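You operate a simulated robot arm through the tools that you are given. There is no shell and no other tool.

You run a simulated two-armed robot. Do the job below in one go: nothing can be reset, and whatever is moved stays where it is left.

Task
Move the water to the welder and wash: open valves 9 and 6, shut valves 3 and 7.

Only the result counts: the job must be done as asked and must still hold three seconds after the hand-in. Knocking over, shifting, dropping, spilling or breaking anything else fails it.

Robot
Two 7-joint arms with fingered hands on one trunk that stands fixed in place. Base frame: the origin is at the foot of the trunk, x ahead of it, y to its left, z up; the work surface is at about z = 840. Lengths are in mm, angles in degrees, forces in N, time in s.
The left shoulder is at [30, 119, 1069], the right one opposite. With the tool pointing down near the work surface each hand reaches from about 360 to 780 mm from the base axis, measured 20 degrees to its own side. Payload 3.8 kg a hand.
Tool frame (each hand has its own): the origin (TCP) lies between the finger pads and is the grasp point; the fingertips stand 25 mm ahead of it; z points along the fingers, y is the line along which they close. The gripper opens to 88 mm. The gripper's body begins 29 mm behind the TCP. The gripper is a hand of 4 fingers: y runs from the thumb to the fingers, the wrist lies at [-13, -106, -174] in the tool frame, and closing takes about 1.5 s.
Orientation is told as [roll, pitch, yaw] about the base's x, y, z axes, in that order, counted from this pose: with the fingers straight down and the wrist toward the robot, the tool's x, y and z point along [0, 1, 0], [1, 0, 0] and [0, 0, -1] of the base frame.

Tools
- The arms move only by the tool arm_command. It takes "left_steps", "right_steps" or both (then of equal length, played together; a hand with none holds still); each is a list of rows, each a list of 6 numbers: the shift along the tool's x, y, z in cm, then the turn, a rotation vector about the tool's x, y, z in degrees. In form: [[tx, ty, tz, rx, ry, rz], ...]. A call has 1 to 20 rows; each row is the pose to reach, as a shift and turn from the pose commanded when the call began, along the tool's axes at that moment. "left_hand" and "right_hand" are, for a hand that has rows, the finger opening in cm, from 0 to 8.8, set as the call begins (left out, the last holds). Each row takes 0.2 s and may step no farther than 50 mm and 8.6 degrees from the row before; otherwise, or with a gripper value out of range, the whole call is refused. A pose out of reach is approached as far as the arm can. The call stops where the force on the tool passes 40 N (or 10 N more than at its start, if that is more) or the arm is blocked; 0.2 s more then pass. The fingers move at their own pace (about 153 mm/s each) and stop on an object; they squeeze with about 32 N. The grip force told is the motor's: it shows also when the fingers shut on nothing. Time passes only in rows, and 0.2 s behind the last, so rows that repeat a pose let the fingers close. The reply holds the time, the measured pose of the TCP, the force on the tool along the base axes, the opening and the grip force, in the units named above and with some noise, with the torque about the TCP (base axes, N m) and any sound that the robot's microphone picked up.
- Cameras (640 x 400 px; columns grow to the right, rows downward): "scene" is now at [55.8, -9, 1613.7]; the picture's right is [-0.16, -0.99, 0.00], its down [-0.70, 0.12, -0.71] and it looks along [0.70, -0.12, -0.71] (base axes); focal length 339 px, centre (320, 200). "left" rides on the left gripper at [-64, -83, -98] in its tool frame; the picture's right is [-0.62, -0.37, 0.69], its down [0.71, -0.63, 0.30] and it looks along [0.32, 0.68, 0.65] (tool axes); focal length 265 px, centre (320, 200). "right" rides on the right gripper at [64, -83, -98] in its tool frame; the picture's right is [-0.62, 0.37, -0.69], its down [-0.71, -0.63, 0.30] and it looks along [-0.32, 0.68, 0.65] (tool axes); focal length 265 px, centre (320, 200). There is no depth. A picture from a camera that has moved, and an enlarged one, comes with that camera's place and axes in the base frame and with its lens. The place of the scene camera against the robot may be out by one fixed shift of up to 12 mm in any direction.
- grab_frame(camera): a new picture of that camera. It takes no simulated time.
- slide_trunk(by): slides the trunk up (or, below 0, down) by that many mm; the arms and the scene camera ride with it, the base frame stays. It gives what a move gives, with no picture.
- finger_targets(index, middle, ring, thumb_bend, thumb_turn, hand): sets how far each is bent, from 0 (flat) to 100 (curled in); at 30 the hand is open as for a grip, at 70 the pads meet at the TCP. One left out holds its place. A second passes; each finger stops where it meets its share of the squeeze, and holds until it gets a number again. A gripper value or a shape takes the hand back. It gives what a move gives, with no picture; readings hold the bend of each and the force on the fingers (four entries, about 0 where the hand has none), thumb and palm. thumb_turn goes from beside the hand (0) to across from the fingers (100), as for a grip.
- set_grasp(shape, hand): the hand has 4 fingers and takes this shape, open, in about a second: jaw (thumb against the fingers, like two jaws); tri (thumb and two fingers); tip (a fingertip pinch); poke (one finger out to press); point (the index stretched); flat (the hand flat); cup (the hand cupped); fist (a fist). The gripper value then closes the fingers along that shape, each until it touches; the sizes above hold for jaw. It gives what a move gives, with no picture.
- aim_head(pan, tilt): turns the head with the scene camera to pan (to the left, within 120 degrees either way) and tilt (down, from -29 to 69), counted from straight ahead of the robot. It gives what a move gives.
- zoom(camera, box): a new picture of the part [left, top, right, bottom] of that camera's present view, enlarged. It takes no simulated time.
- job_done(): hands the job in; it is judged then, once.

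Places have to be worked out from the pictures, the camera data and where the tool is seen. Open the grippers and draw the arms clear of the work before you hand the job in, unless the task says otherwise.

The tools are called after "Request:" as a command line: name --argument value ..., lists and objects as JSON in quotes. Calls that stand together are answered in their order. arm_command: Moves the arms, as the interface text tells. Its arguments: {"type":"object","properties":{"left_steps":{"type":"array","items":{"type":"array","items":{"type":"number"}}},"left_hand":{"type":"number"},"right_steps":{"type":"array","items":{"type":"array","items":{"type":"number"}}},"right_hand":{"type":"number"}},"required":[]} The other tools are called the same way: slide_trunk (by) slides the trunk up or down; set_grasp (shape, hand) gives the hand a shape; finger_targets (index, middle, ring, thumb_bend, thumb_turn, hand) moves the fingers one by one; aim_head (pan, tilt) turns the head that bears the scene camera; grab_frame (camera) takes a picture; zoom (camera, box) takes an enlarged picture of a part of a camera's view; job_done () hands the job in.

At the start:

```text
time_s: 0.0
left_tcp_pos: [561.7, 194.7, 1180.0]
left_tool_rot: [0.1, -0.1, 0.0]
left_ft_force: [-1.1, 1.0, -0.3]
left_moment: [0.02, -0.01, -0.01]
left_grip_width: 87.7
left_finger_force: 0.1
left_shape: jaw
left_bend: [30.0, 30.0, 30.0, 30.0, 98.0]
left_finger forces: [0.0, 0.1, 0.1, 0.0, 0.0, 0.1]
right_tcp_pos: [528.2, -271.4, 1219.3]
right_tool_rot: [-0.1, -0.1, -0.1]
right_ft_force: [1.0, 0.6, 0.3]
right_moment: [-0.01, -0.02, 0.02]
right_grip_width: 87.5
right_finger_force: 0.0
right_shape: jaw
right_bend: [30.0, 30.0, 30.0, 30.0, 98.0]
right_finger forces: [0.0, 0.1, 0.1, 0.0, 0.0, 0.0]
trunk travel left (down, up): [-225.0, 365.0]
head pan, tilt: [-9.4, 44.9]
```

scene: 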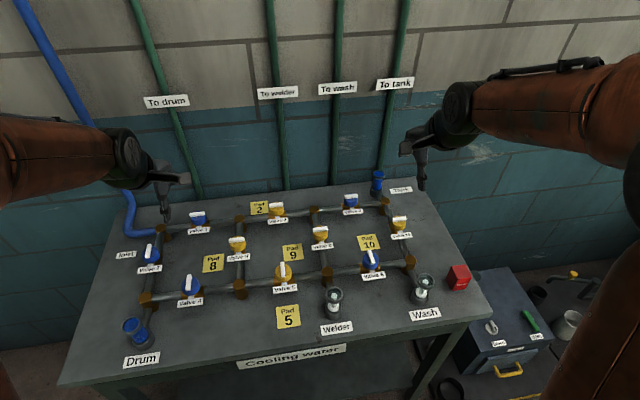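
right: 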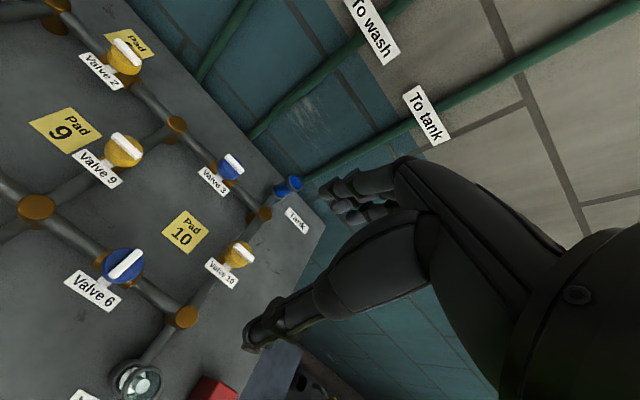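
left: 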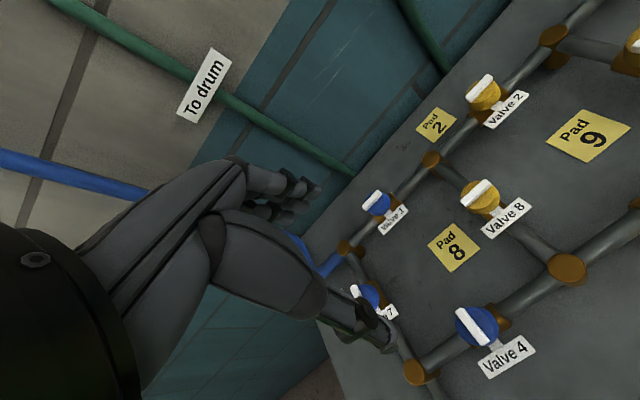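

I will look closely at the valves first, to see their numbers, handles and present positions.

Request:
zoom --camera "scene" --box '[100, 170, 280, 310]'

Request:
zoom --camera "scene" --box '[240, 170, 440, 310]'

Request:
zoom --camera "scene" --box '[100, 270, 500, 400]'

Request:
zoom --camera "scene" --box '[430, 250, 640, 400]'

```text
2.86 times, centred on (190, 240) of scene
camera zoom: at [55.8, -9.0, 1613.7], right [-0.16, -0.99, 0.0], down [-0.7, 0.12, -0.71], along [0.7, -0.12, -0.71], focal length 968 px, centre (691, 86)
```

zoom: 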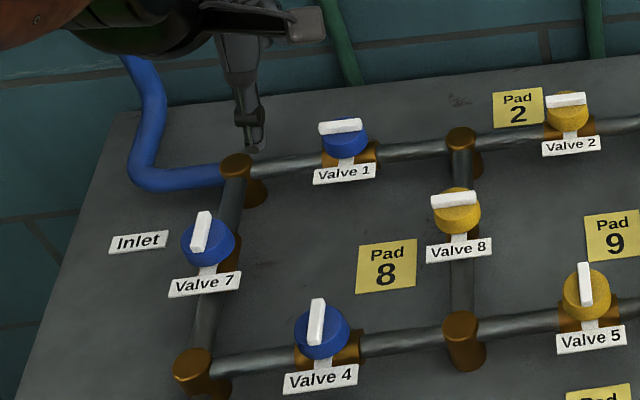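

```text
2.86 times, centred on (340, 240) of scene
camera zoom: at [55.8, -9.0, 1613.7], right [-0.16, -0.99, 0.0], down [-0.7, 0.12, -0.71], along [0.7, -0.12, -0.71], focal length 968 px, centre (263, 86)
```

zoom: 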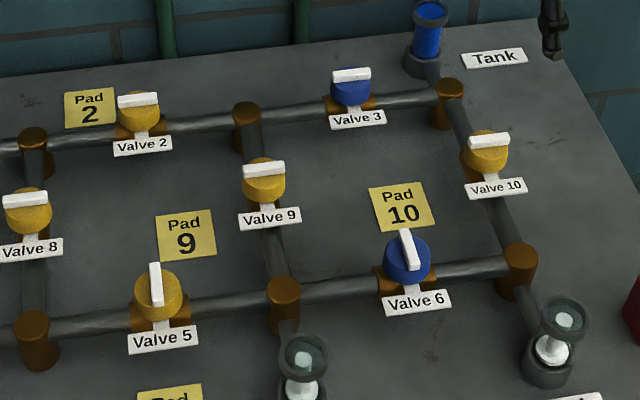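

```text
1.60 times, centred on (300, 335) of scene
camera zoom: at [55.8, -9.0, 1613.7], right [-0.16, -0.99, 0.0], down [-0.7, 0.12, -0.71], along [0.7, -0.12, -0.71], focal length 542 px, centre (352, -16)
```

zoom: 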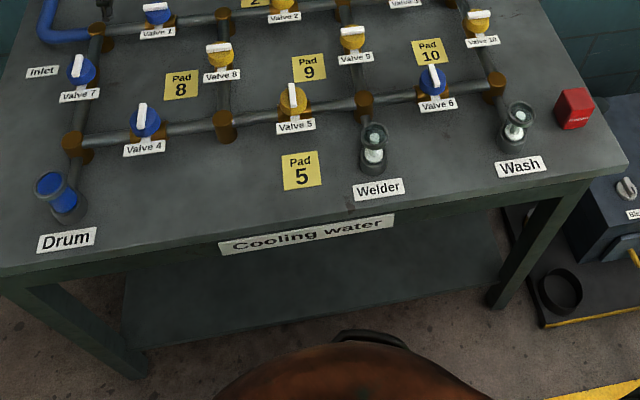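

```text
2.67 times, centred on (535, 325) of scene
camera zoom: at [55.8, -9.0, 1613.7], right [-0.16, -0.99, 0.0], down [-0.7, 0.12, -0.71], along [0.7, -0.12, -0.71], focal length 903 px, centre (-253, -133)
```

zoom: 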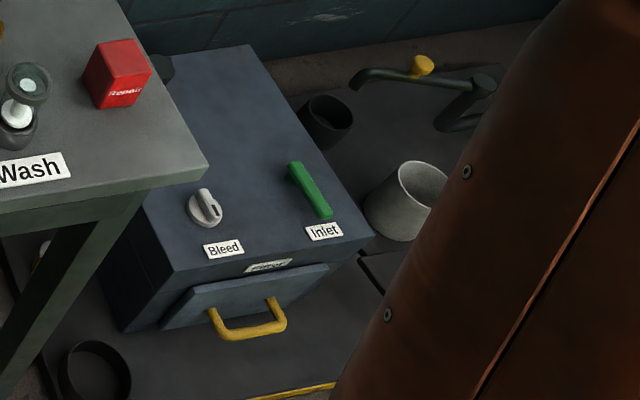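

The handles that lie along their pipes (1, 2, 3, 7) look open, those across (4, 5, 6, 8, 9, 10) look shut. I zoom further to read the pads, the red box and the shape of the handles.

Request:
zoom --camera "scene" --box '[270, 190, 350, 250]'

Request:
zoom --camera "scene" --box '[340, 230, 420, 290]'

Request:
zoom --camera "scene" --box '[430, 250, 490, 300]'

Request:
zoom --camera "right" --box '[20, 90, 160, 200]'

Request:
zoom --camera "right" --box '[40, 180, 320, 360]'

Request:
zoom --camera "left" --box '[320, 200, 560, 390]'

```text
6.67 times, centred on (310, 220) of scene
camera zoom: at [55.8, -9.0, 1613.7], right [-0.16, -0.99, 0.0], down [-0.7, 0.12, -0.71], along [0.7, -0.12, -0.71], focal length 2258 px, centre (387, 67)
```

zoom: 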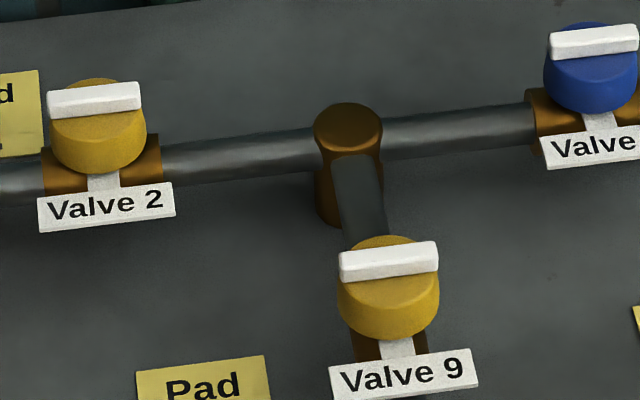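

```text
6.67 times, centred on (380, 260) of scene
camera zoom: at [55.8, -9.0, 1613.7], right [-0.16, -0.99, 0.0], down [-0.7, 0.12, -0.71], along [0.7, -0.12, -0.71], focal length 2258 px, centre (-80, -200)
```

zoom: 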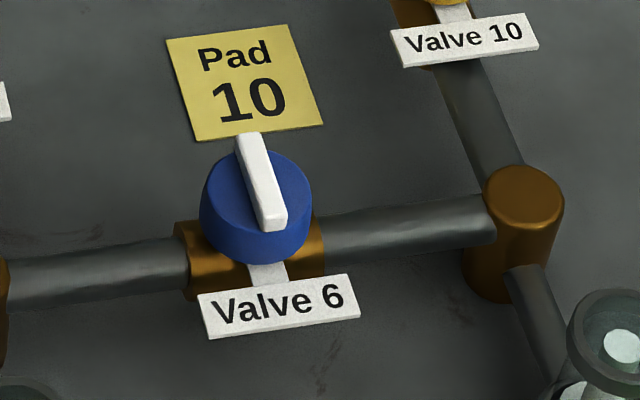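

```text
8.00 times, centred on (460, 275) of scene
camera zoom: at [55.8, -9.0, 1613.7], right [-0.16, -0.99, 0.0], down [-0.7, 0.12, -0.71], along [0.7, -0.12, -0.71], focal length 2709 px, centre (-800, -400)
```

zoom: 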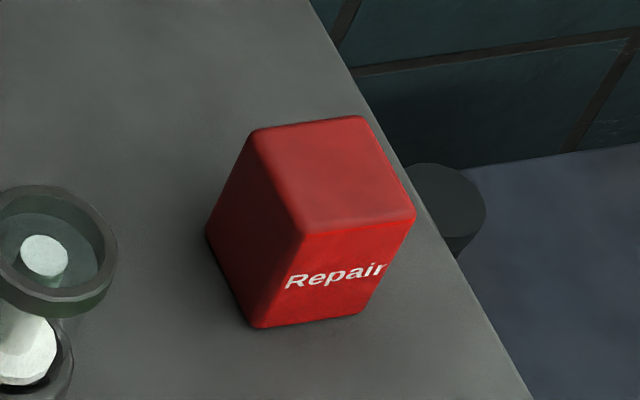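

```text
3.64 times, centred on (90, 145) of right
camera zoom: at [445.2, -206.9, 1317.5], right [0.37, -0.62, 0.69], down [-0.63, -0.71, -0.3], along [0.68, -0.32, -0.65], focal length 965 px, centre (1156, 400)
```

zoom: 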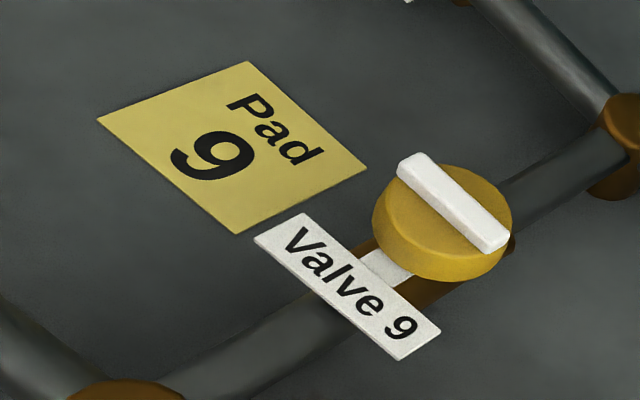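

```text
2.22 times, centred on (180, 270) of right
camera zoom: at [445.2, -206.9, 1317.5], right [0.37, -0.62, 0.69], down [-0.63, -0.71, -0.3], along [0.68, -0.32, -0.65], focal length 590 px, centre (631, 44)
```

zoom: 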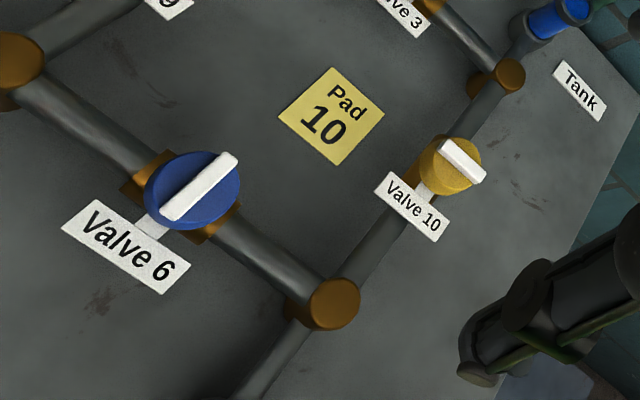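

```text
2.11 times, centred on (440, 295) of left
camera zoom: at [477.7, 129.4, 1277.6], right [-0.37, -0.62, -0.69], down [-0.63, 0.71, -0.3], along [0.68, 0.32, -0.65], focal length 559 px, centre (67, 0)
```

zoom: 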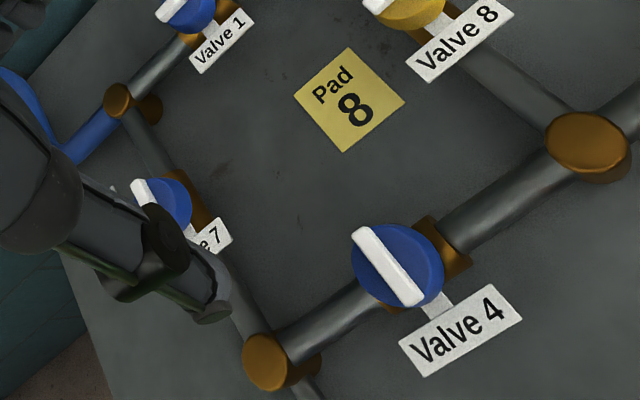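

The valves form a grid with 110 mm spacing. By triangulating the scene and right views, the handle tops sit at about z = 913: V9 at (642,-106), V6 at (528,-218), V3 at (750,-217) and V7 at (640,337), with Pad 9 at about (628,-28). I bring the right hand above valve 9 and set the left hand to a poke shape, since the yellow valve probably needs its pad pressed.

Request:
arm_command --right_steps '[[2.4, 1.6, 2.5, 0, 0, 0], [4.8, 3.2, 5, 0, 0, 0], [7.2, 4.9, 7.5, 0, 0, 0], [9.6, 6.5, 10, 0, 0, 0], [12, 8.2, 12.5, 0, 0, 0], [14.4, 9.8, 15, 0, 0, 0], [16.5, 11.4, 17.5, 0, 0, 0], [16.5, 11.4, 19.5, 0, 0, 0], [16.5, 11.4, 19.5, 0, 0, 0]]'

Request:
set_grasp --hand "left" --shape "poke"

Request:
grab_frame --camera "right"

Request:
grab_frame --camera "left"

Request:
grab_frame --camera "scene"

```text
time_s: 2.0
left_tcp_pos: [562.0, 194.2, 1179.5]
left_tool_rot: [-0.1, 0.1, 0.0]
left_ft_force: [0.1, -0.4, -0.1]
left_moment: [-0.01, -0.01, 0.0]
left_grip_width: 87.6
left_finger_force: 0.2
left_shape: jaw
left_bend: [30.0, 30.0, 30.0, 30.0, 98.0]
left_finger forces: [0.0, 0.0, 0.1, 0.0, 0.0, 0.0]
right_tcp_pos: [642.4, -106.1, 1025.6]
right_tool_rot: [0.0, 0.0, 0.1]
right_ft_force: [-0.1, -0.4, 0.1]
right_moment: [-0.01, -0.02, -0.01]
right_grip_width: 87.4
right_finger_force: 0.1
right_shape: jaw
right_bend: [30.0, 30.0, 30.0, 30.0, 98.0]
right_finger forces: [0.0, 0.0, 0.0, 0.0, 0.1, 0.0]
trunk travel left (down, up): [-225.0, 365.0]
head pan, tilt: [-9.4, 44.9]
```

```text
time_s: 2.9
left_tcp_pos: [561.3, 194.1, 1180.3]
left_tool_rot: [0.0, -0.1, -0.1]
left_ft_force: [0.9, 0.2, -0.2]
left_moment: [0.02, 0.02, 0.02]
left_grip_width: 0.1
left_finger_force: 0.0
left_shape: poke
left_bend: [70.0, 70.0, 99.0, 100.0, 100.0]
left_finger forces: [0.1, 0.1, 0.0, 0.0, 0.0, 0.1]
right_tcp_pos: [642.0, -107.2, 1025.4]
right_tool_rot: [-0.1, 0.0, 0.1]
right_ft_force: [-0.2, -0.4, 0.2]
right_moment: [-0.02, -0.03, 0.01]
right_grip_width: 87.4
right_finger_force: 0.1
right_shape: jaw
right_bend: [30.0, 30.0, 30.0, 30.0, 98.0]
right_finger forces: [0.0, 0.0, 0.0, 0.1, 0.0, 0.1]
trunk travel left (down, up): [-225.0, 365.0]
head pan, tilt: [-9.4, 44.9]
```

```text
taken
camera right: at [557.8, -43.1, 1124.1], right [0.37, -0.62, 0.69], down [-0.63, -0.71, -0.3], along [0.68, -0.32, -0.65], focal length 265 px, centre (320, 200)
```

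right: 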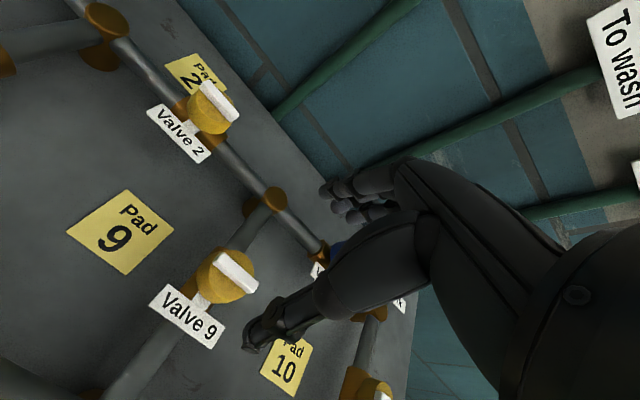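

```text
taken
camera left: at [477.8, 129.5, 1277.6], right [-0.37, -0.62, -0.69], down [-0.63, 0.71, -0.3], along [0.68, 0.32, -0.65], focal length 265 px, centre (320, 200)
```

left: 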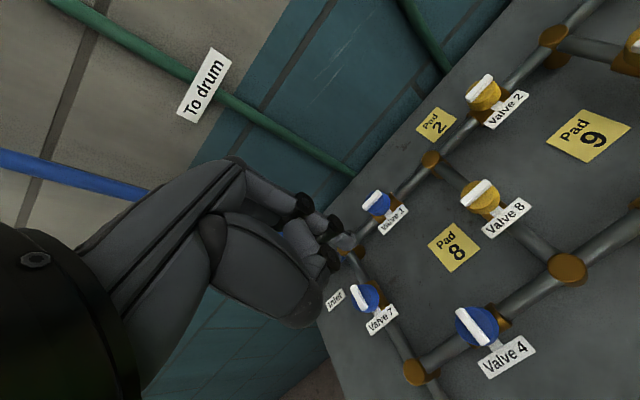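

```text
taken
camera scene: at [55.9, -8.9, 1613.7], right [-0.16, -0.99, 0.0], down [-0.7, 0.12, -0.71], along [0.7, -0.12, -0.71], focal length 339 px, centre (320, 200)
```

scene: 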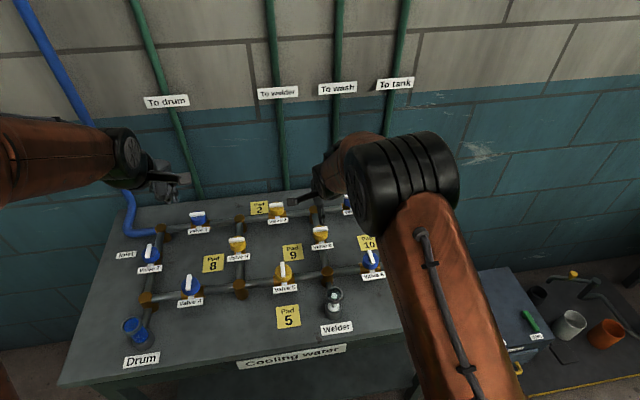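

The right hand is above valve 9, and its view puts Pad 9 at about (632,-28). I zoom in to refine the handle position and look at the hands' shapes.

Request:
zoom --camera "right" --box '[140, 220, 280, 350]'

Request:
zoom --camera "scene" --box '[270, 150, 400, 250]'

Request:
zoom --camera "left" --box '[180, 140, 380, 340]'

Request:
zoom --camera "right" --box '[230, 140, 460, 360]'

Request:
zoom --camera "scene" --box '[100, 110, 220, 220]'

```text
3.08 times, centred on (210, 285) of right
camera zoom: at [557.8, -43.1, 1124.1], right [0.37, -0.62, 0.69], down [-0.63, -0.71, -0.3], along [0.68, -0.32, -0.65], focal length 817 px, centre (658, -62)
```

zoom: 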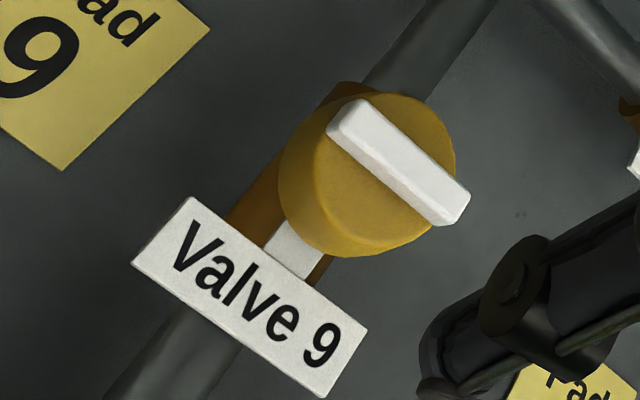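

```text
4.00 times, centred on (335, 200) of scene
camera zoom: at [55.9, -8.9, 1613.7], right [-0.16, -0.99, 0.0], down [-0.7, 0.12, -0.71], along [0.7, -0.12, -0.71], focal length 1354 px, centre (260, 200)
```

zoom: 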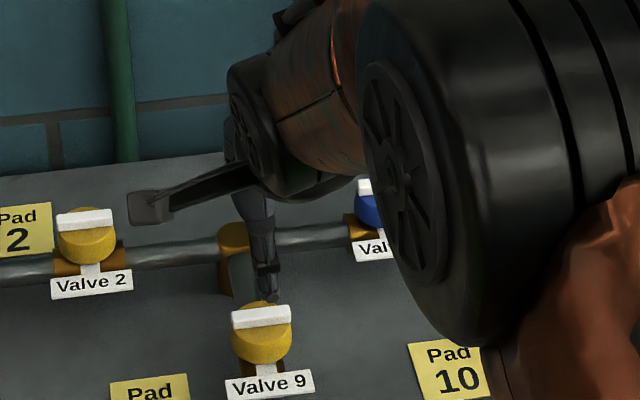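

```text
2.00 times, centred on (280, 240) of left
camera zoom: at [477.8, 129.5, 1277.6], right [-0.37, -0.62, -0.69], down [-0.63, 0.71, -0.3], along [0.68, 0.32, -0.65], focal length 531 px, centre (400, 120)
```

zoom: 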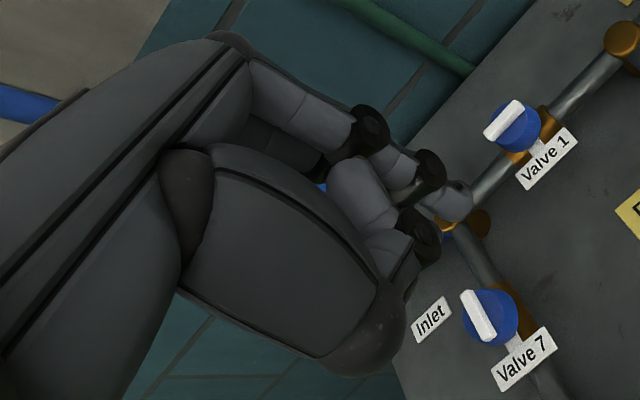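

```text
1.82 times, centred on (345, 250) of right
camera zoom: at [557.8, -43.1, 1124.1], right [0.37, -0.62, 0.69], down [-0.63, -0.71, -0.3], along [0.68, -0.32, -0.65], focal length 483 px, centre (274, 109)
```

zoom: 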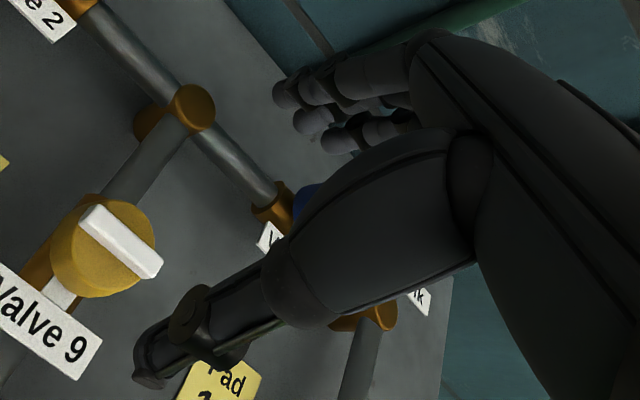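

```text
3.64 times, centred on (160, 165) of scene
camera zoom: at [55.9, -8.9, 1613.7], right [-0.16, -0.99, 0.0], down [-0.7, 0.12, -0.71], along [0.7, -0.12, -0.71], focal length 1231 px, centre (902, 327)
```

zoom: 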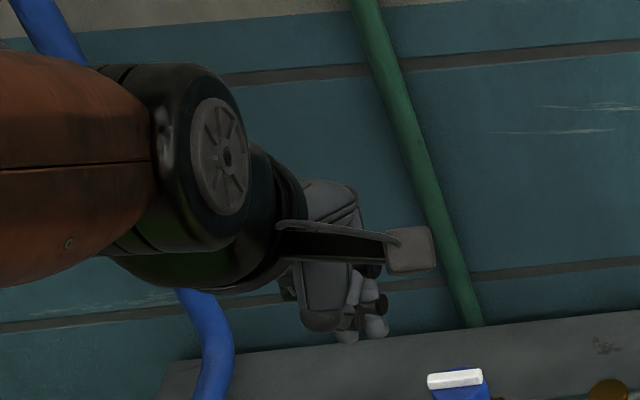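

Triangulating both right-hand views gives V9's handle top at about (638,-109,926) and Pad 9's centre at (634,-29). I now bring the left hand, index finger out, above Pad 9, turned so its wrist is to the left and away from the right hand.

Request:
arm_command --left_steps '[[-2.2, 1.0, 2.5, 0, 0, 4], [-4.6, 2.0, 5, 0, 0, 8], [-7, 3.1, 7.5, 0, 0, 13], [-9.4, 4.1, 10, 0, 0, 17], [-11.8, 5.2, 12.5, 0, 0, 22], [-14.2, 6.2, 15, 0, 0, 26], [-16.4, 7.3, 17.5, 0, 0, 30], [-16.4, 7.3, 18, 0, 0, 30]]'

Request:
arm_command --left_steps '[[0, 0, 0, -4, -6.9, 0], [0, 0, 0, -8, -13.9, 0], [0, 0, 0, -12, -20.8, 0], [0, 0, 0, -15, -26, 0], [0, 0, 0, -15, -26, 0]]'

Request:
grab_frame --camera "left"

Request:
grab_frame --camera "scene"

Request:
grab_frame --camera "right"

```text
time_s: 4.7
left_tcp_pos: [634.4, 30.5, 1000.1]
left_tool_rot: [-0.1, -0.2, -30.0]
left_ft_force: [1.2, -0.3, 0.7]
left_moment: [-0.02, 0.01, 0.03]
left_grip_width: 0.0
left_finger_force: 0.1
left_shape: poke
left_bend: [70.0, 70.0, 99.0, 100.0, 100.0]
left_finger forces: [0.0, 0.0, 0.1, 0.0, 0.0, 0.0]
right_tcp_pos: [642.3, -107.0, 1026.8]
right_tool_rot: [0.1, 0.1, 0.0]
right_ft_force: [0.5, -0.1, -0.2]
right_moment: [-0.02, -0.03, 0.01]
right_grip_width: 87.5
right_finger_force: 0.1
right_shape: jaw
right_bend: [30.0, 30.0, 30.0, 30.0, 98.0]
right_finger forces: [0.0, 0.0, 0.0, 0.0, 0.0, 0.0]
trunk travel left (down, up): [-225.0, 365.0]
head pan, tilt: [-9.4, 44.9]
```

```text
time_s: 5.9
left_tcp_pos: [635.3, 29.3, 1000.2]
left_tool_rot: [-26.5, -14.5, -26.6]
left_ft_force: [0.3, -0.3, -0.1]
left_moment: [-0.01, -0.03, 0.0]
left_grip_width: 0.0
left_finger_force: 0.1
left_shape: poke
left_bend: [70.0, 70.0, 99.0, 100.0, 100.0]
left_finger forces: [0.0, 0.0, 0.0, 0.1, 0.1, 0.0]
right_tcp_pos: [641.9, -107.0, 1023.7]
right_tool_rot: [0.1, 0.0, 0.0]
right_ft_force: [-0.2, -0.2, 0.5]
right_moment: [-0.03, -0.02, -0.03]
right_grip_width: 87.7
right_finger_force: 0.0
right_shape: jaw
right_bend: [30.0, 30.0, 30.0, 30.0, 98.0]
right_finger forces: [0.0, 0.1, 0.0, 0.0, 0.1, 0.0]
trunk travel left (down, up): [-225.0, 365.0]
head pan, tilt: [-9.4, 44.9]
```

```text
taken
camera left: at [529.7, 66.5, 1091.8], right [-0.63, -0.65, -0.42], down [-0.19, 0.66, -0.73], along [0.75, -0.38, -0.54], focal length 265 px, centre (320, 200)
```

left: 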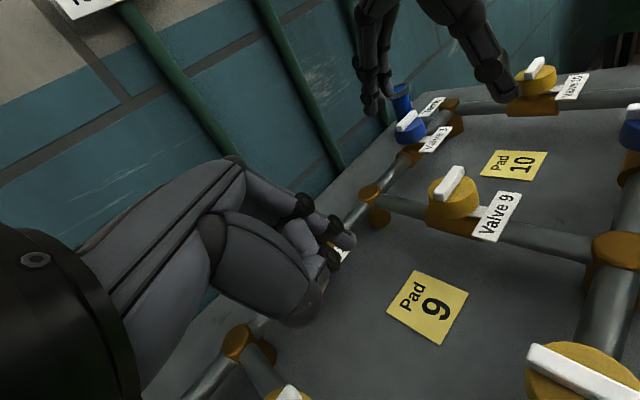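

```text
taken
camera scene: at [55.9, -9.3, 1613.7], right [-0.16, -0.99, 0.0], down [-0.7, 0.12, -0.71], along [0.7, -0.12, -0.71], focal length 339 px, centre (320, 200)
```

scene: 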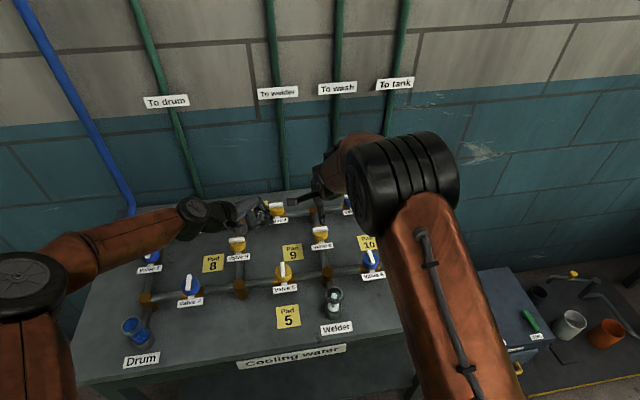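

```text
taken
camera right: at [557.8, -43.4, 1124.0], right [0.37, -0.62, 0.69], down [-0.63, -0.71, -0.3], along [0.68, -0.32, -0.65], focal length 265 px, centre (320, 200)
```

right: 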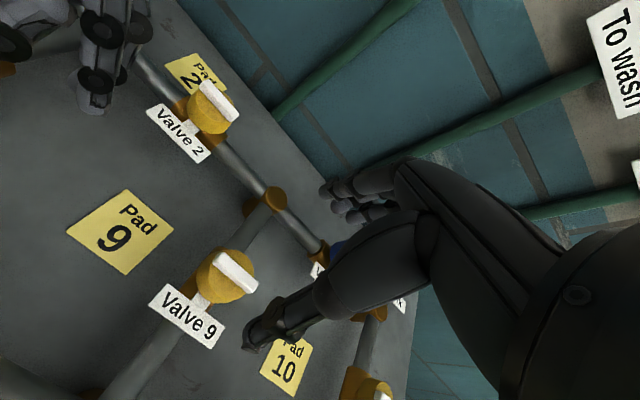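

Both views agree: Pad 9 at (633,-28) and V9 at (637,-108). I lower the left index finger to about 25 mm above the pad.

Request:
arm_command --left_steps '[[0.5, -0.31, 2.85, 0, 0, 0], [0.97, -0.62, 5.7, 0, 0, 0], [1.45, -0.93, 8.5, 0, 0, 0], [1.94, -1.24, 11.4, 0, 0, 0], [1.94, -1.24, 11.4, 0, 0, 0]]'

Request:
grab_frame --camera "left"

Request:
grab_frame --camera "right"

Request:
zoom --camera "scene" --box '[140, 150, 400, 330]'

```text
time_s: 7.1
left_tcp_pos: [634.0, -6.1, 891.0]
left_tool_rot: [-26.6, -14.5, -26.5]
left_ft_force: [0.4, 0.0, -0.8]
left_moment: [-0.01, -0.01, 0.02]
left_grip_width: 0.2
left_finger_force: 0.1
left_shape: poke
left_bend: [70.0, 70.0, 99.0, 100.0, 100.0]
left_finger forces: [0.1, 0.0, 0.1, 0.0, 0.0, 0.1]
right_tcp_pos: [643.8, -106.6, 1025.7]
right_tool_rot: [0.0, 0.0, 0.1]
right_ft_force: [0.8, 0.1, 0.1]
right_moment: [0.02, -0.03, -0.02]
right_grip_width: 87.5
right_finger_force: 0.1
right_shape: jaw
right_bend: [30.0, 30.0, 30.0, 30.0, 98.0]
right_finger forces: [0.0, 0.0, 0.0, 0.0, 0.0, 0.0]
trunk travel left (down, up): [-225.0, 365.0]
head pan, tilt: [-9.4, 44.9]
```

```text
taken
camera left: at [528.4, 31.2, 982.2], right [-0.63, -0.65, -0.42], down [-0.19, 0.66, -0.73], along [0.75, -0.38, -0.54], focal length 265 px, centre (320, 200)
```

left: 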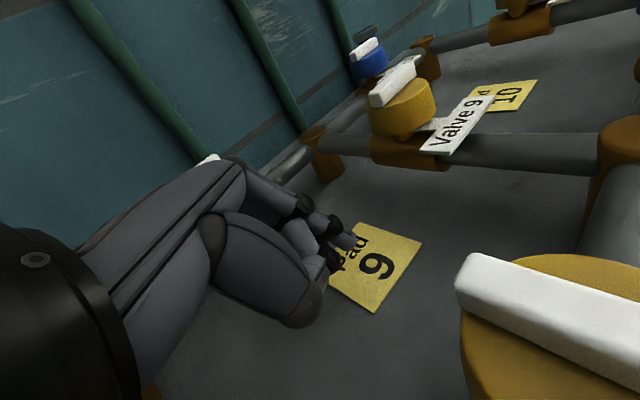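

```text
taken
camera right: at [557.7, -43.0, 1124.1], right [0.37, -0.62, 0.69], down [-0.63, -0.71, -0.3], along [0.68, -0.32, -0.65], focal length 265 px, centre (320, 200)
```

right: 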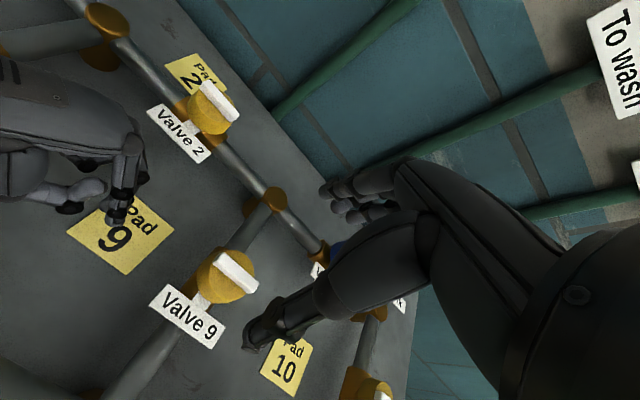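

```text
2.22 times, centred on (270, 240) of scene
camera zoom: at [55.7, -8.8, 1613.7], right [-0.16, -0.99, 0.0], down [-0.7, 0.12, -0.71], along [0.7, -0.12, -0.71], focal length 752 px, centre (431, 111)
```

zoom: 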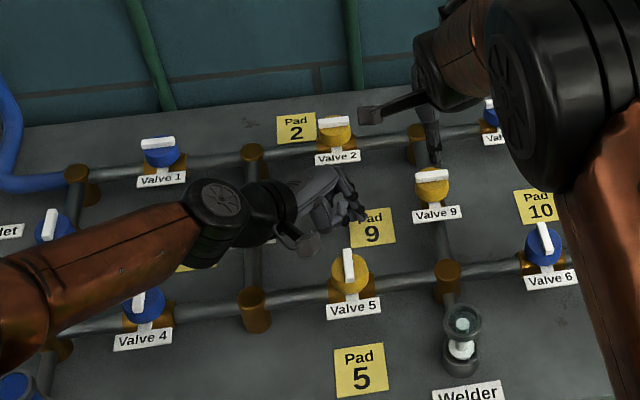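

The left index finger is over the pad and clear of everything else. I lower it straight down in small steps until it touches.

Request:
arm_command --left_steps '[[0.35, -0.2, 0.69, 0, 0, 0], [0.69, -0.4, 1.39, 0, 0, 0], [0.95, -0.55, 1.9, 0, 0, 0], [1.04, -0.6, 2.08, 0, 0, 0], [1.13, -0.65, 2.25, 0, 0, 0], [1.17, -0.68, 2.34, 0, 0, 0]]'

Request:
zoom --camera "left" --box '[260, 180, 440, 330]'

```text
time_s: 8.5
left_tcp_pos: [633.3, -7.9, 867.0]
left_tool_rot: [-26.6, -14.9, -26.3]
left_ft_force: [2.2, -0.1, 30.2]
left_moment: [-0.16, -0.17, 0.05]
left_grip_width: 0.2
left_finger_force: 0.0
left_shape: poke
left_bend: [70.0, 70.0, 99.0, 100.0, 100.0]
left_finger forces: [0.0, 29.0, 0.1, 0.1, 0.1, 0.1]
right_tcp_pos: [640.9, -107.0, 1026.3]
right_tool_rot: [-0.1, -0.1, 0.0]
right_ft_force: [-0.4, 0.0, -0.1]
right_moment: [0.0, -0.02, 0.0]
right_grip_width: 87.4
right_finger_force: 0.0
right_shape: jaw
right_bend: [30.0, 30.0, 30.0, 30.0, 98.0]
right_finger forces: [0.1, 0.1, 0.1, 0.1, 0.0, 0.0]
trunk travel left (down, up): [-225.0, 365.0]
head pan, tilt: [-9.4, 44.9]
```

```text
2.67 times, centred on (350, 255) of left
camera zoom: at [527.6, 29.5, 958.2], right [-0.62, -0.66, -0.43], down [-0.19, 0.65, -0.73], along [0.76, -0.38, -0.53], focal length 708 px, centre (240, 53)
```

zoom: 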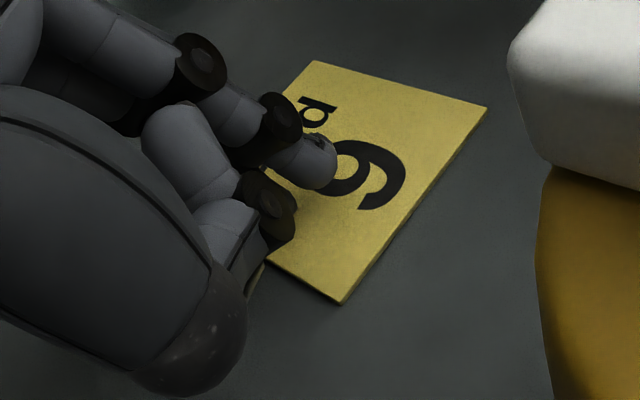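

The middle finger touches the pad with about 29 N, and the pad is held. I now lower the right hand over valve 9's handle, stopping slightly above grasp depth.

Request:
arm_command --right_steps '[[-0.1, -0.2, 2.5, 0, 0, 0], [-0.2, -0.4, 5, 0, 0, 0], [-0.2, -0.4, 6.5, 0, 0, 0], [-0.2, -0.4, 7.5, 0, 0, 0], [-0.2, -0.4, 7.5, 0, 0, 0]]'

Request:
grab_frame --camera "right"

Request:
zoom --camera "left" --box '[260, 0, 500, 160]'

Request:
zoom --camera "scene" --box '[220, 150, 400, 280]'

```text
time_s: 9.7
left_tcp_pos: [632.6, -7.1, 867.2]
left_tool_rot: [-26.6, -14.9, -26.4]
left_ft_force: [4.9, 0.2, 32.6]
left_moment: [-0.14, -0.31, 0.0]
left_grip_width: 0.1
left_finger_force: 0.1
left_shape: poke
left_bend: [70.0, 70.0, 99.0, 100.0, 100.0]
left_finger forces: [0.1, 32.6, 0.0, 0.1, 0.0, 0.0]
right_tcp_pos: [636.6, -110.3, 949.2]
right_tool_rot: [0.1, -0.1, 0.0]
right_ft_force: [-0.1, -0.3, -0.5]
right_moment: [-0.01, -0.03, -0.03]
right_grip_width: 87.7
right_finger_force: 0.0
right_shape: jaw
right_bend: [30.0, 30.0, 30.0, 30.0, 98.0]
right_finger forces: [0.1, 0.0, 0.0, 0.0, 0.0, 0.1]
trunk travel left (down, up): [-225.0, 365.0]
head pan, tilt: [-9.4, 44.9]
```

```text
taken
camera right: at [552.6, -45.3, 1047.8], right [0.37, -0.62, 0.69], down [-0.63, -0.71, -0.31], along [0.69, -0.32, -0.65], focal length 265 px, centre (320, 200)
```

right: 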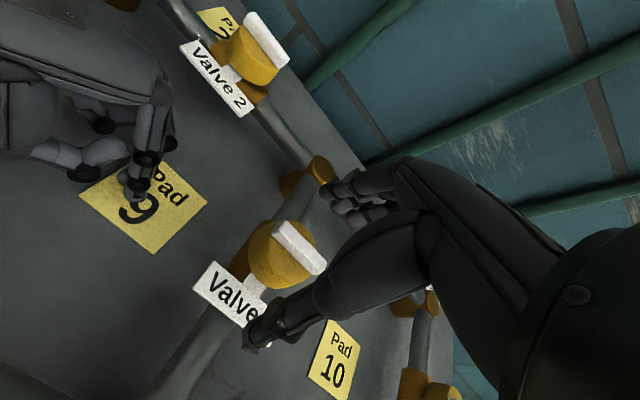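

```text
2.50 times, centred on (380, 80) of left
camera zoom: at [527.4, 29.7, 958.0], right [-0.62, -0.66, -0.42], down [-0.19, 0.65, -0.73], along [0.76, -0.38, -0.53], focal length 664 px, centre (170, 500)
```

zoom: 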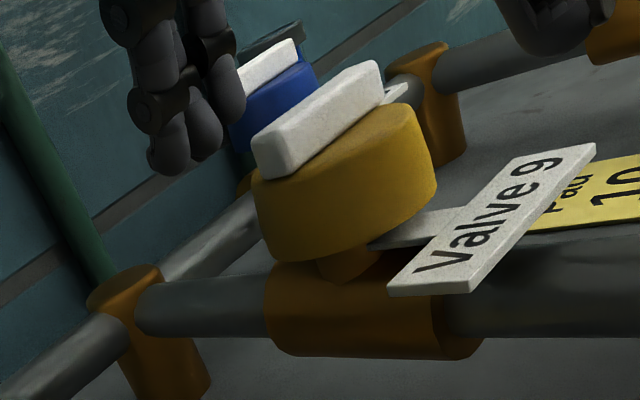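

```text
3.08 times, centred on (310, 215) of scene
camera zoom: at [52.4, -8.8, 1613.9], right [-0.16, -0.99, 0.0], down [-0.69, 0.12, -0.71], along [0.7, -0.12, -0.7], focal length 1042 px, centre (351, 154)
```

zoom: 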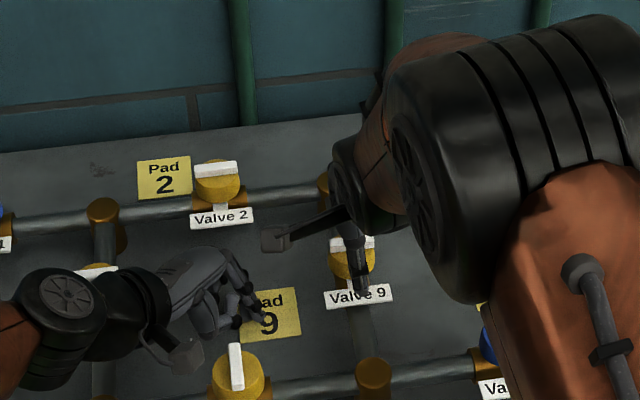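

The handle centre from this view is (638,-109,926), and the right hand straddles it. I go 8 mm deeper and close the fingers on the handle.

Request:
arm_command --right_steps '[[0.1, 0.1, 0.4, 0, 0, 0], [0.1, 0.1, 0.8, 0, 0, 0], [0.1, 0.1, 0.8, 0, 0, 0]]'

Request:
arm_command --right_steps '[[0, 0, 0, 0, 0, 0], [0, 0, 0, 0, 0, 0], [0, 0, 0, 0, 0, 0], [0, 0, 0, 0, 0, 0], [0, 0, 0, 0, 0, 0], [0, 0, 0, 0, 0, 0], [0, 0, 0, 0, 0, 0]]' --right_hand 0

Request:
grab_frame --camera "right"

Request:
zoom --camera "left" --box '[260, 0, 500, 160]'

```text
time_s: 10.5
left_tcp_pos: [634.0, -7.4, 866.7]
left_tool_rot: [-26.6, -14.9, -26.4]
left_ft_force: [5.3, 1.3, 33.8]
left_moment: [-0.14, -0.29, 0.04]
left_grip_width: 0.0
left_finger_force: 0.1
left_shape: poke
left_bend: [70.0, 70.0, 99.0, 100.0, 100.0]
left_finger forces: [0.0, 32.6, 0.1, 0.0, 0.0, 0.1]
right_tcp_pos: [638.5, -105.9, 942.5]
right_tool_rot: [0.0, -0.1, 0.1]
right_ft_force: [0.4, -0.8, -0.1]
right_moment: [-0.02, -0.03, 0.05]
right_grip_width: 87.8
right_finger_force: 0.1
right_shape: jaw
right_bend: [30.0, 30.0, 30.0, 30.0, 98.0]
right_finger forces: [0.1, 0.1, 0.0, 0.1, 0.0, 0.0]
trunk travel left (down, up): [-225.0, 365.0]
head pan, tilt: [-9.4, 44.9]
```

```text
time_s: 12.1
left_tcp_pos: [632.8, -7.2, 867.2]
left_tool_rot: [-26.5, -14.9, -26.3]
left_ft_force: [9.4, 2.9, 26.2]
left_moment: [-0.08, -0.41, 0.05]
left_grip_width: 0.1
left_finger_force: 0.1
left_shape: poke
left_bend: [70.0, 70.0, 99.0, 100.0, 100.0]
left_finger forces: [0.0, 26.2, 0.1, 0.0, 0.0, 0.0]
right_tcp_pos: [639.8, -107.1, 944.8]
right_tool_rot: [0.1, -0.6, 0.0]
right_ft_force: [-0.4, -2.1, 27.0]
right_moment: [-0.04, -0.09, -0.01]
right_grip_width: 26.0
right_finger_force: 32.4
right_shape: jaw
right_bend: [74.0, 52.0, 58.0, 76.0, 100.0]
right_finger forces: [29.6, 12.7, 0.0, 0.0, 42.8, 0.1]
trunk travel left (down, up): [-225.0, 365.0]
head pan, tilt: [-9.4, 44.9]
```

```text
taken
camera right: at [553.9, -43.2, 1042.7], right [0.36, -0.62, 0.7], down [-0.63, -0.71, -0.31], along [0.69, -0.32, -0.65], focal length 265 px, centre (320, 200)
```

right: 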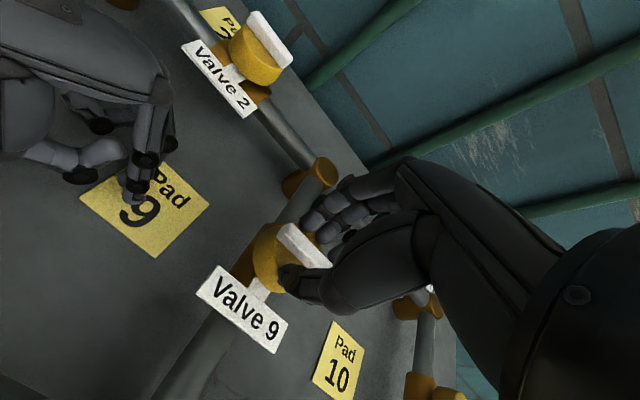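

```text
2.50 times, centred on (380, 80) of left
camera zoom: at [526.2, 30.5, 958.2], right [-0.62, -0.66, -0.43], down [-0.19, 0.65, -0.73], along [0.76, -0.38, -0.53], focal length 664 px, centre (170, 500)
```

zoom: 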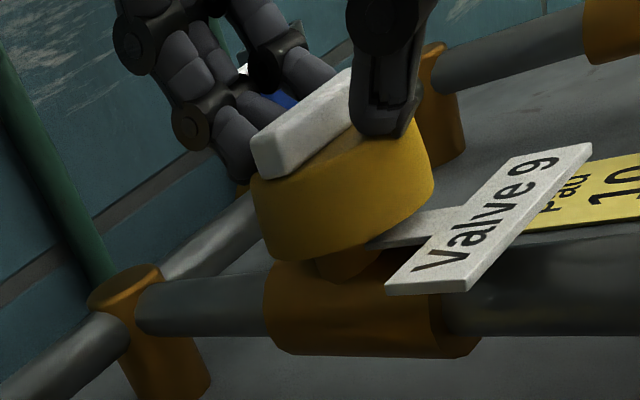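

The fingers hold the bar, but the tips press down on the knob with about 27 N. I ease up 2.5 mm and try a small turn to the left (counter-clockwise from above), watching the torque.

Request:
arm_command --right_steps '[[0, 0, -0.25, 0, 0, 0], [0, 0, -0.25, 0, 0, 0], [0, 0, -0.25, 0, 0, -4], [0, 0, -0.25, 0, 0, -8], [0, 0, -0.25, 0, 0, -12], [0, 0, -0.25, 0, 0, -12]]'

Request:
grab_frame --camera "right"

Request:
zoom --camera "left" --box '[260, 0, 500, 160]'

```text
time_s: 13.5
left_tcp_pos: [631.9, -7.4, 867.8]
left_tool_rot: [-26.6, -14.9, -26.4]
left_ft_force: [6.8, 5.4, 29.3]
left_moment: [-0.06, -0.36, 0.06]
left_grip_width: 0.0
left_finger_force: 0.1
left_shape: poke
left_bend: [70.0, 70.0, 99.0, 100.0, 100.0]
left_finger forces: [0.0, 29.2, 0.0, 0.0, 0.0, 0.1]
right_tcp_pos: [638.1, -107.9, 945.8]
right_tool_rot: [-0.1, -0.1, 12.1]
right_ft_force: [3.0, -3.3, 16.5]
right_moment: [-0.02, -0.45, 0.0]
right_grip_width: 25.0
right_finger_force: 31.6
right_shape: jaw
right_bend: [74.0, 51.0, 58.0, 76.0, 100.0]
right_finger forces: [31.4, 13.7, 0.0, 0.1, 29.8, 0.0]
trunk travel left (down, up): [-225.0, 365.0]
head pan, tilt: [-9.4, 44.9]
```

```text
taken
camera right: at [541.6, -61.9, 1043.4], right [0.49, -0.53, 0.69], down [-0.47, -0.83, -0.3], along [0.74, -0.17, -0.65], focal length 265 px, centre (320, 200)
```

right: 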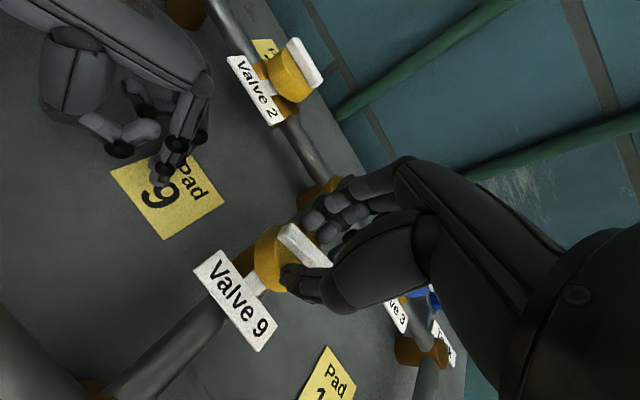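

```text
2.50 times, centred on (380, 80) of left
camera zoom: at [526.9, 30.0, 958.1], right [-0.62, -0.66, -0.43], down [-0.19, 0.65, -0.73], along [0.76, -0.38, -0.53], focal length 664 px, centre (170, 500)
```

zoom: 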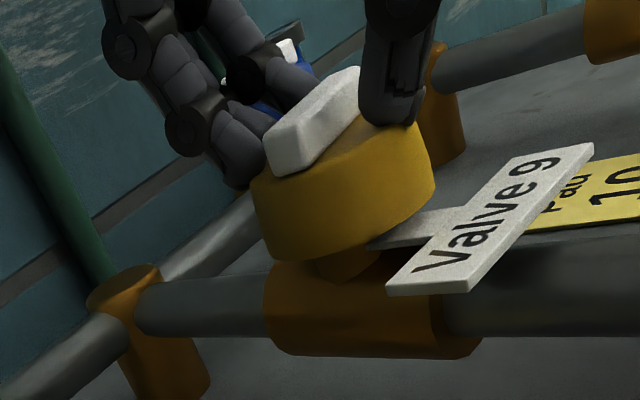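

The bar turned with the hand with almost no resisting torque, so counter-clockwise works. I carry on turning in stages.

Request:
arm_command --right_steps '[[0, 0, 0, 0, 0, -8], [0, 0, 0, 0, 0, -16], [0, 0, 0, 0, 0, -24], [0, 0, 0, 0, 0, -32], [0, 0, 0, 0, 0, -40], [0, 0, 0, 0, 0, -40]]'

Request:
zoom --camera "left" --box '[260, 0, 500, 160]'

Request:
grab_frame --camera "right"

Request:
grab_frame --camera "scene"

```text
time_s: 14.9
left_tcp_pos: [632.6, -8.1, 868.2]
left_tool_rot: [-26.5, -14.9, -26.5]
left_ft_force: [7.2, 3.4, 26.8]
left_moment: [-0.08, -0.31, 0.02]
left_grip_width: 0.0
left_finger_force: 0.0
left_shape: poke
left_bend: [70.0, 70.0, 99.0, 100.0, 100.0]
left_finger forces: [0.0, 28.1, 0.1, 0.0, 0.0, 0.0]
right_tcp_pos: [637.6, -107.4, 945.7]
right_tool_rot: [-0.1, -0.2, 52.1]
right_ft_force: [-5.9, -7.8, 15.3]
right_moment: [-0.39, 0.19, -0.06]
right_grip_width: 23.3
right_finger_force: 32.0
right_shape: jaw
right_bend: [74.0, 53.0, 58.0, 75.0, 100.0]
right_finger forces: [17.8, 9.7, 0.0, 0.0, 37.8, 0.0]
trunk travel left (down, up): [-225.0, 365.0]
head pan, tilt: [-9.4, 44.9]
```

```text
2.50 times, centred on (380, 80) of left
camera zoom: at [526.2, 29.6, 958.2], right [-0.63, -0.65, -0.43], down [-0.19, 0.65, -0.73], along [0.76, -0.38, -0.53], focal length 664 px, centre (170, 500)
```

zoom: 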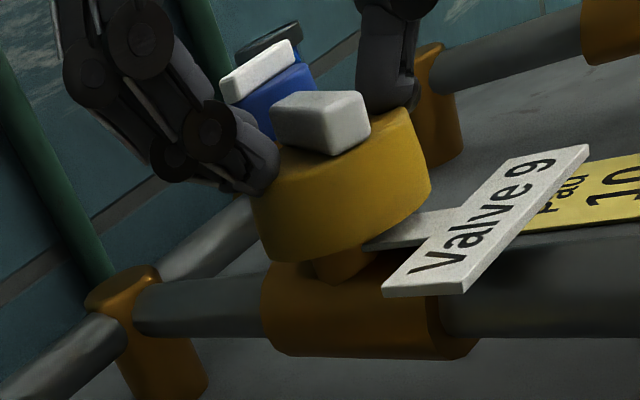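

```text
taken
camera right: at [534.1, -133.4, 1043.6], right [0.71, -0.09, 0.69], down [0.18, -0.94, -0.3], along [0.68, 0.34, -0.65], focal length 265 px, centre (320, 200)
```

right: 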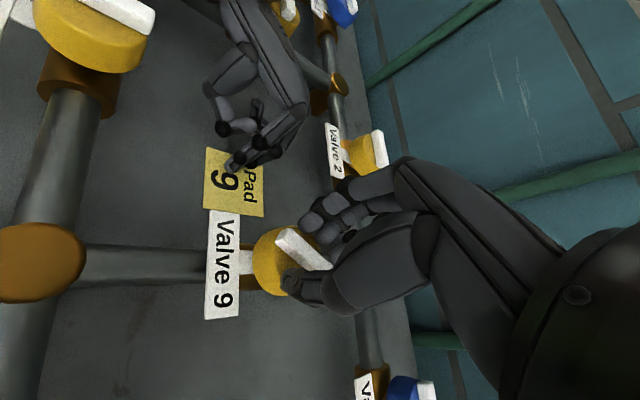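

```text
taken
camera scene: at [50.7, -9.2, 1614.0], right [-0.16, -0.99, 0.0], down [-0.69, 0.12, -0.71], along [0.7, -0.12, -0.7], focal length 339 px, centre (320, 200)
```

scene: 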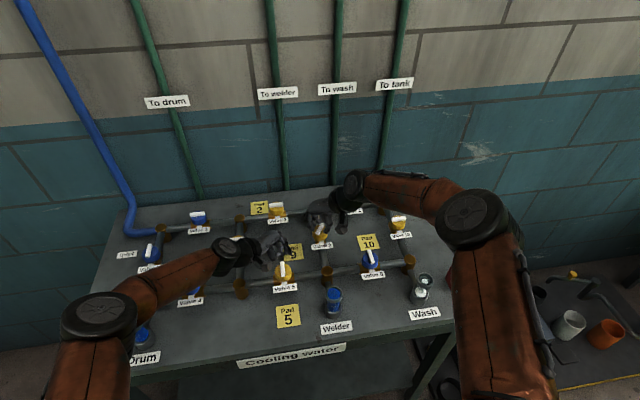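

The handle is near 52° and the Welder glass already shows blue, so water is flowing. I turn the remaining 38° while watching for a stop.

Request:
arm_command --right_steps '[[0, 0, 0, 0, 0, -8], [0, 0, 0, 0, 0, -16], [0, 0, 0, 0, 0, -24], [0, 0, 0, 0, 0, -32], [0, 0, 0, 0, 0, -38], [0, 0, 0, 0, 0, -38]]'

Request:
zoom --camera "left" --box '[260, 0, 500, 160]'

Request:
grab_frame --camera "right"

Request:
zoom --camera "scene" --box '[220, 170, 450, 330]'

```text
time_s: 16.3
left_tcp_pos: [632.2, -9.0, 865.8]
left_tool_rot: [-26.8, -14.8, -26.4]
left_ft_force: [0.3, -2.8, 32.4]
left_moment: [-0.15, -0.16, 0.01]
left_grip_width: 0.0
left_finger_force: 0.0
left_shape: poke
left_bend: [70.0, 70.0, 99.0, 100.0, 100.0]
left_finger forces: [0.0, 33.2, 0.0, 0.0, 0.1, 0.0]
right_tcp_pos: [629.1, -108.3, 946.4]
right_tool_rot: [-0.3, 0.1, 90.0]
right_ft_force: [12.2, -8.1, 8.6]
right_moment: [-0.01, -0.36, -0.15]
right_grip_width: 22.0
right_finger_force: 32.0
right_shape: jaw
right_bend: [75.0, 52.0, 58.0, 73.0, 100.0]
right_finger forces: [10.3, 17.2, 0.0, 0.1, 30.9, 0.0]
right hand out of reach, approached as far as the arm can: row 5, 6
trunk travel left (down, up): [-225.0, 365.0]
head pan, tilt: [-9.4, 44.9]
```

```text
2.50 times, centred on (380, 80) of left
camera zoom: at [527.1, 28.0, 957.9], right [-0.63, -0.65, -0.42], down [-0.19, 0.65, -0.73], along [0.76, -0.38, -0.53], focal length 664 px, centre (170, 500)
```

zoom: 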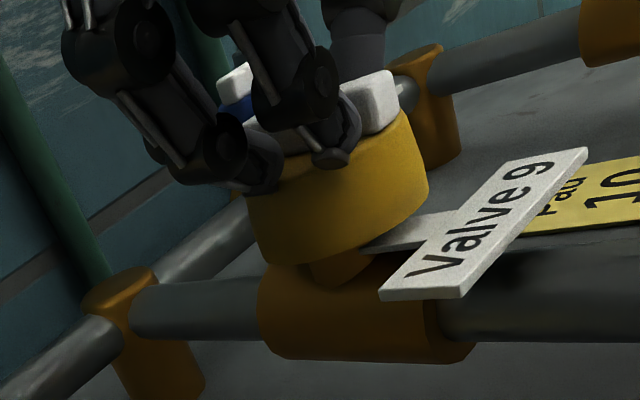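

```text
taken
camera right: at [563.3, -192.1, 1043.9], right [0.62, 0.37, 0.7], down [0.72, -0.63, -0.3], along [0.33, 0.68, -0.65], focal length 265 px, centre (320, 200)
```

right: 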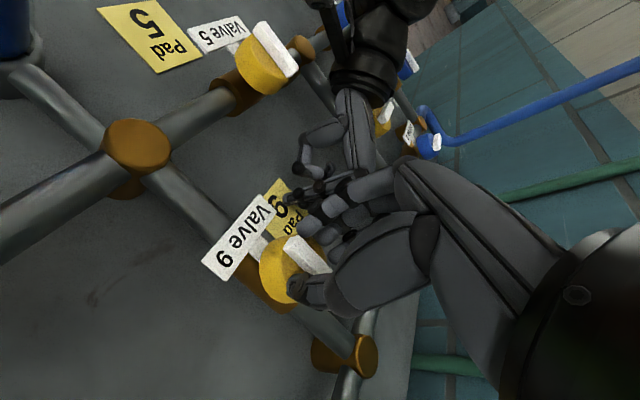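

```text
2.50 times, centred on (335, 250) of scene
camera zoom: at [52.8, -10.1, 1613.9], right [-0.16, -0.99, 0.0], down [-0.69, 0.12, -0.71], along [0.7, -0.12, -0.7], focal length 847 px, centre (282, 75)
```

zoom: 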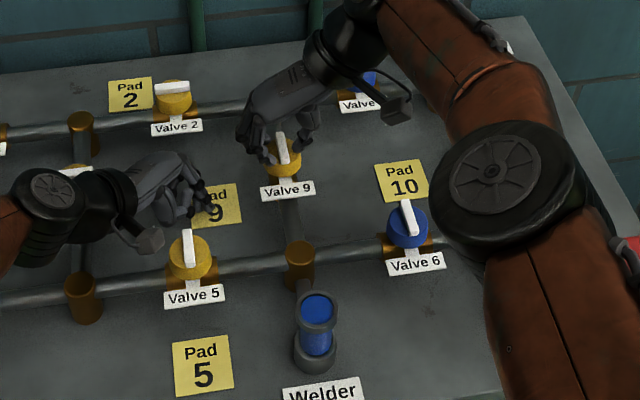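

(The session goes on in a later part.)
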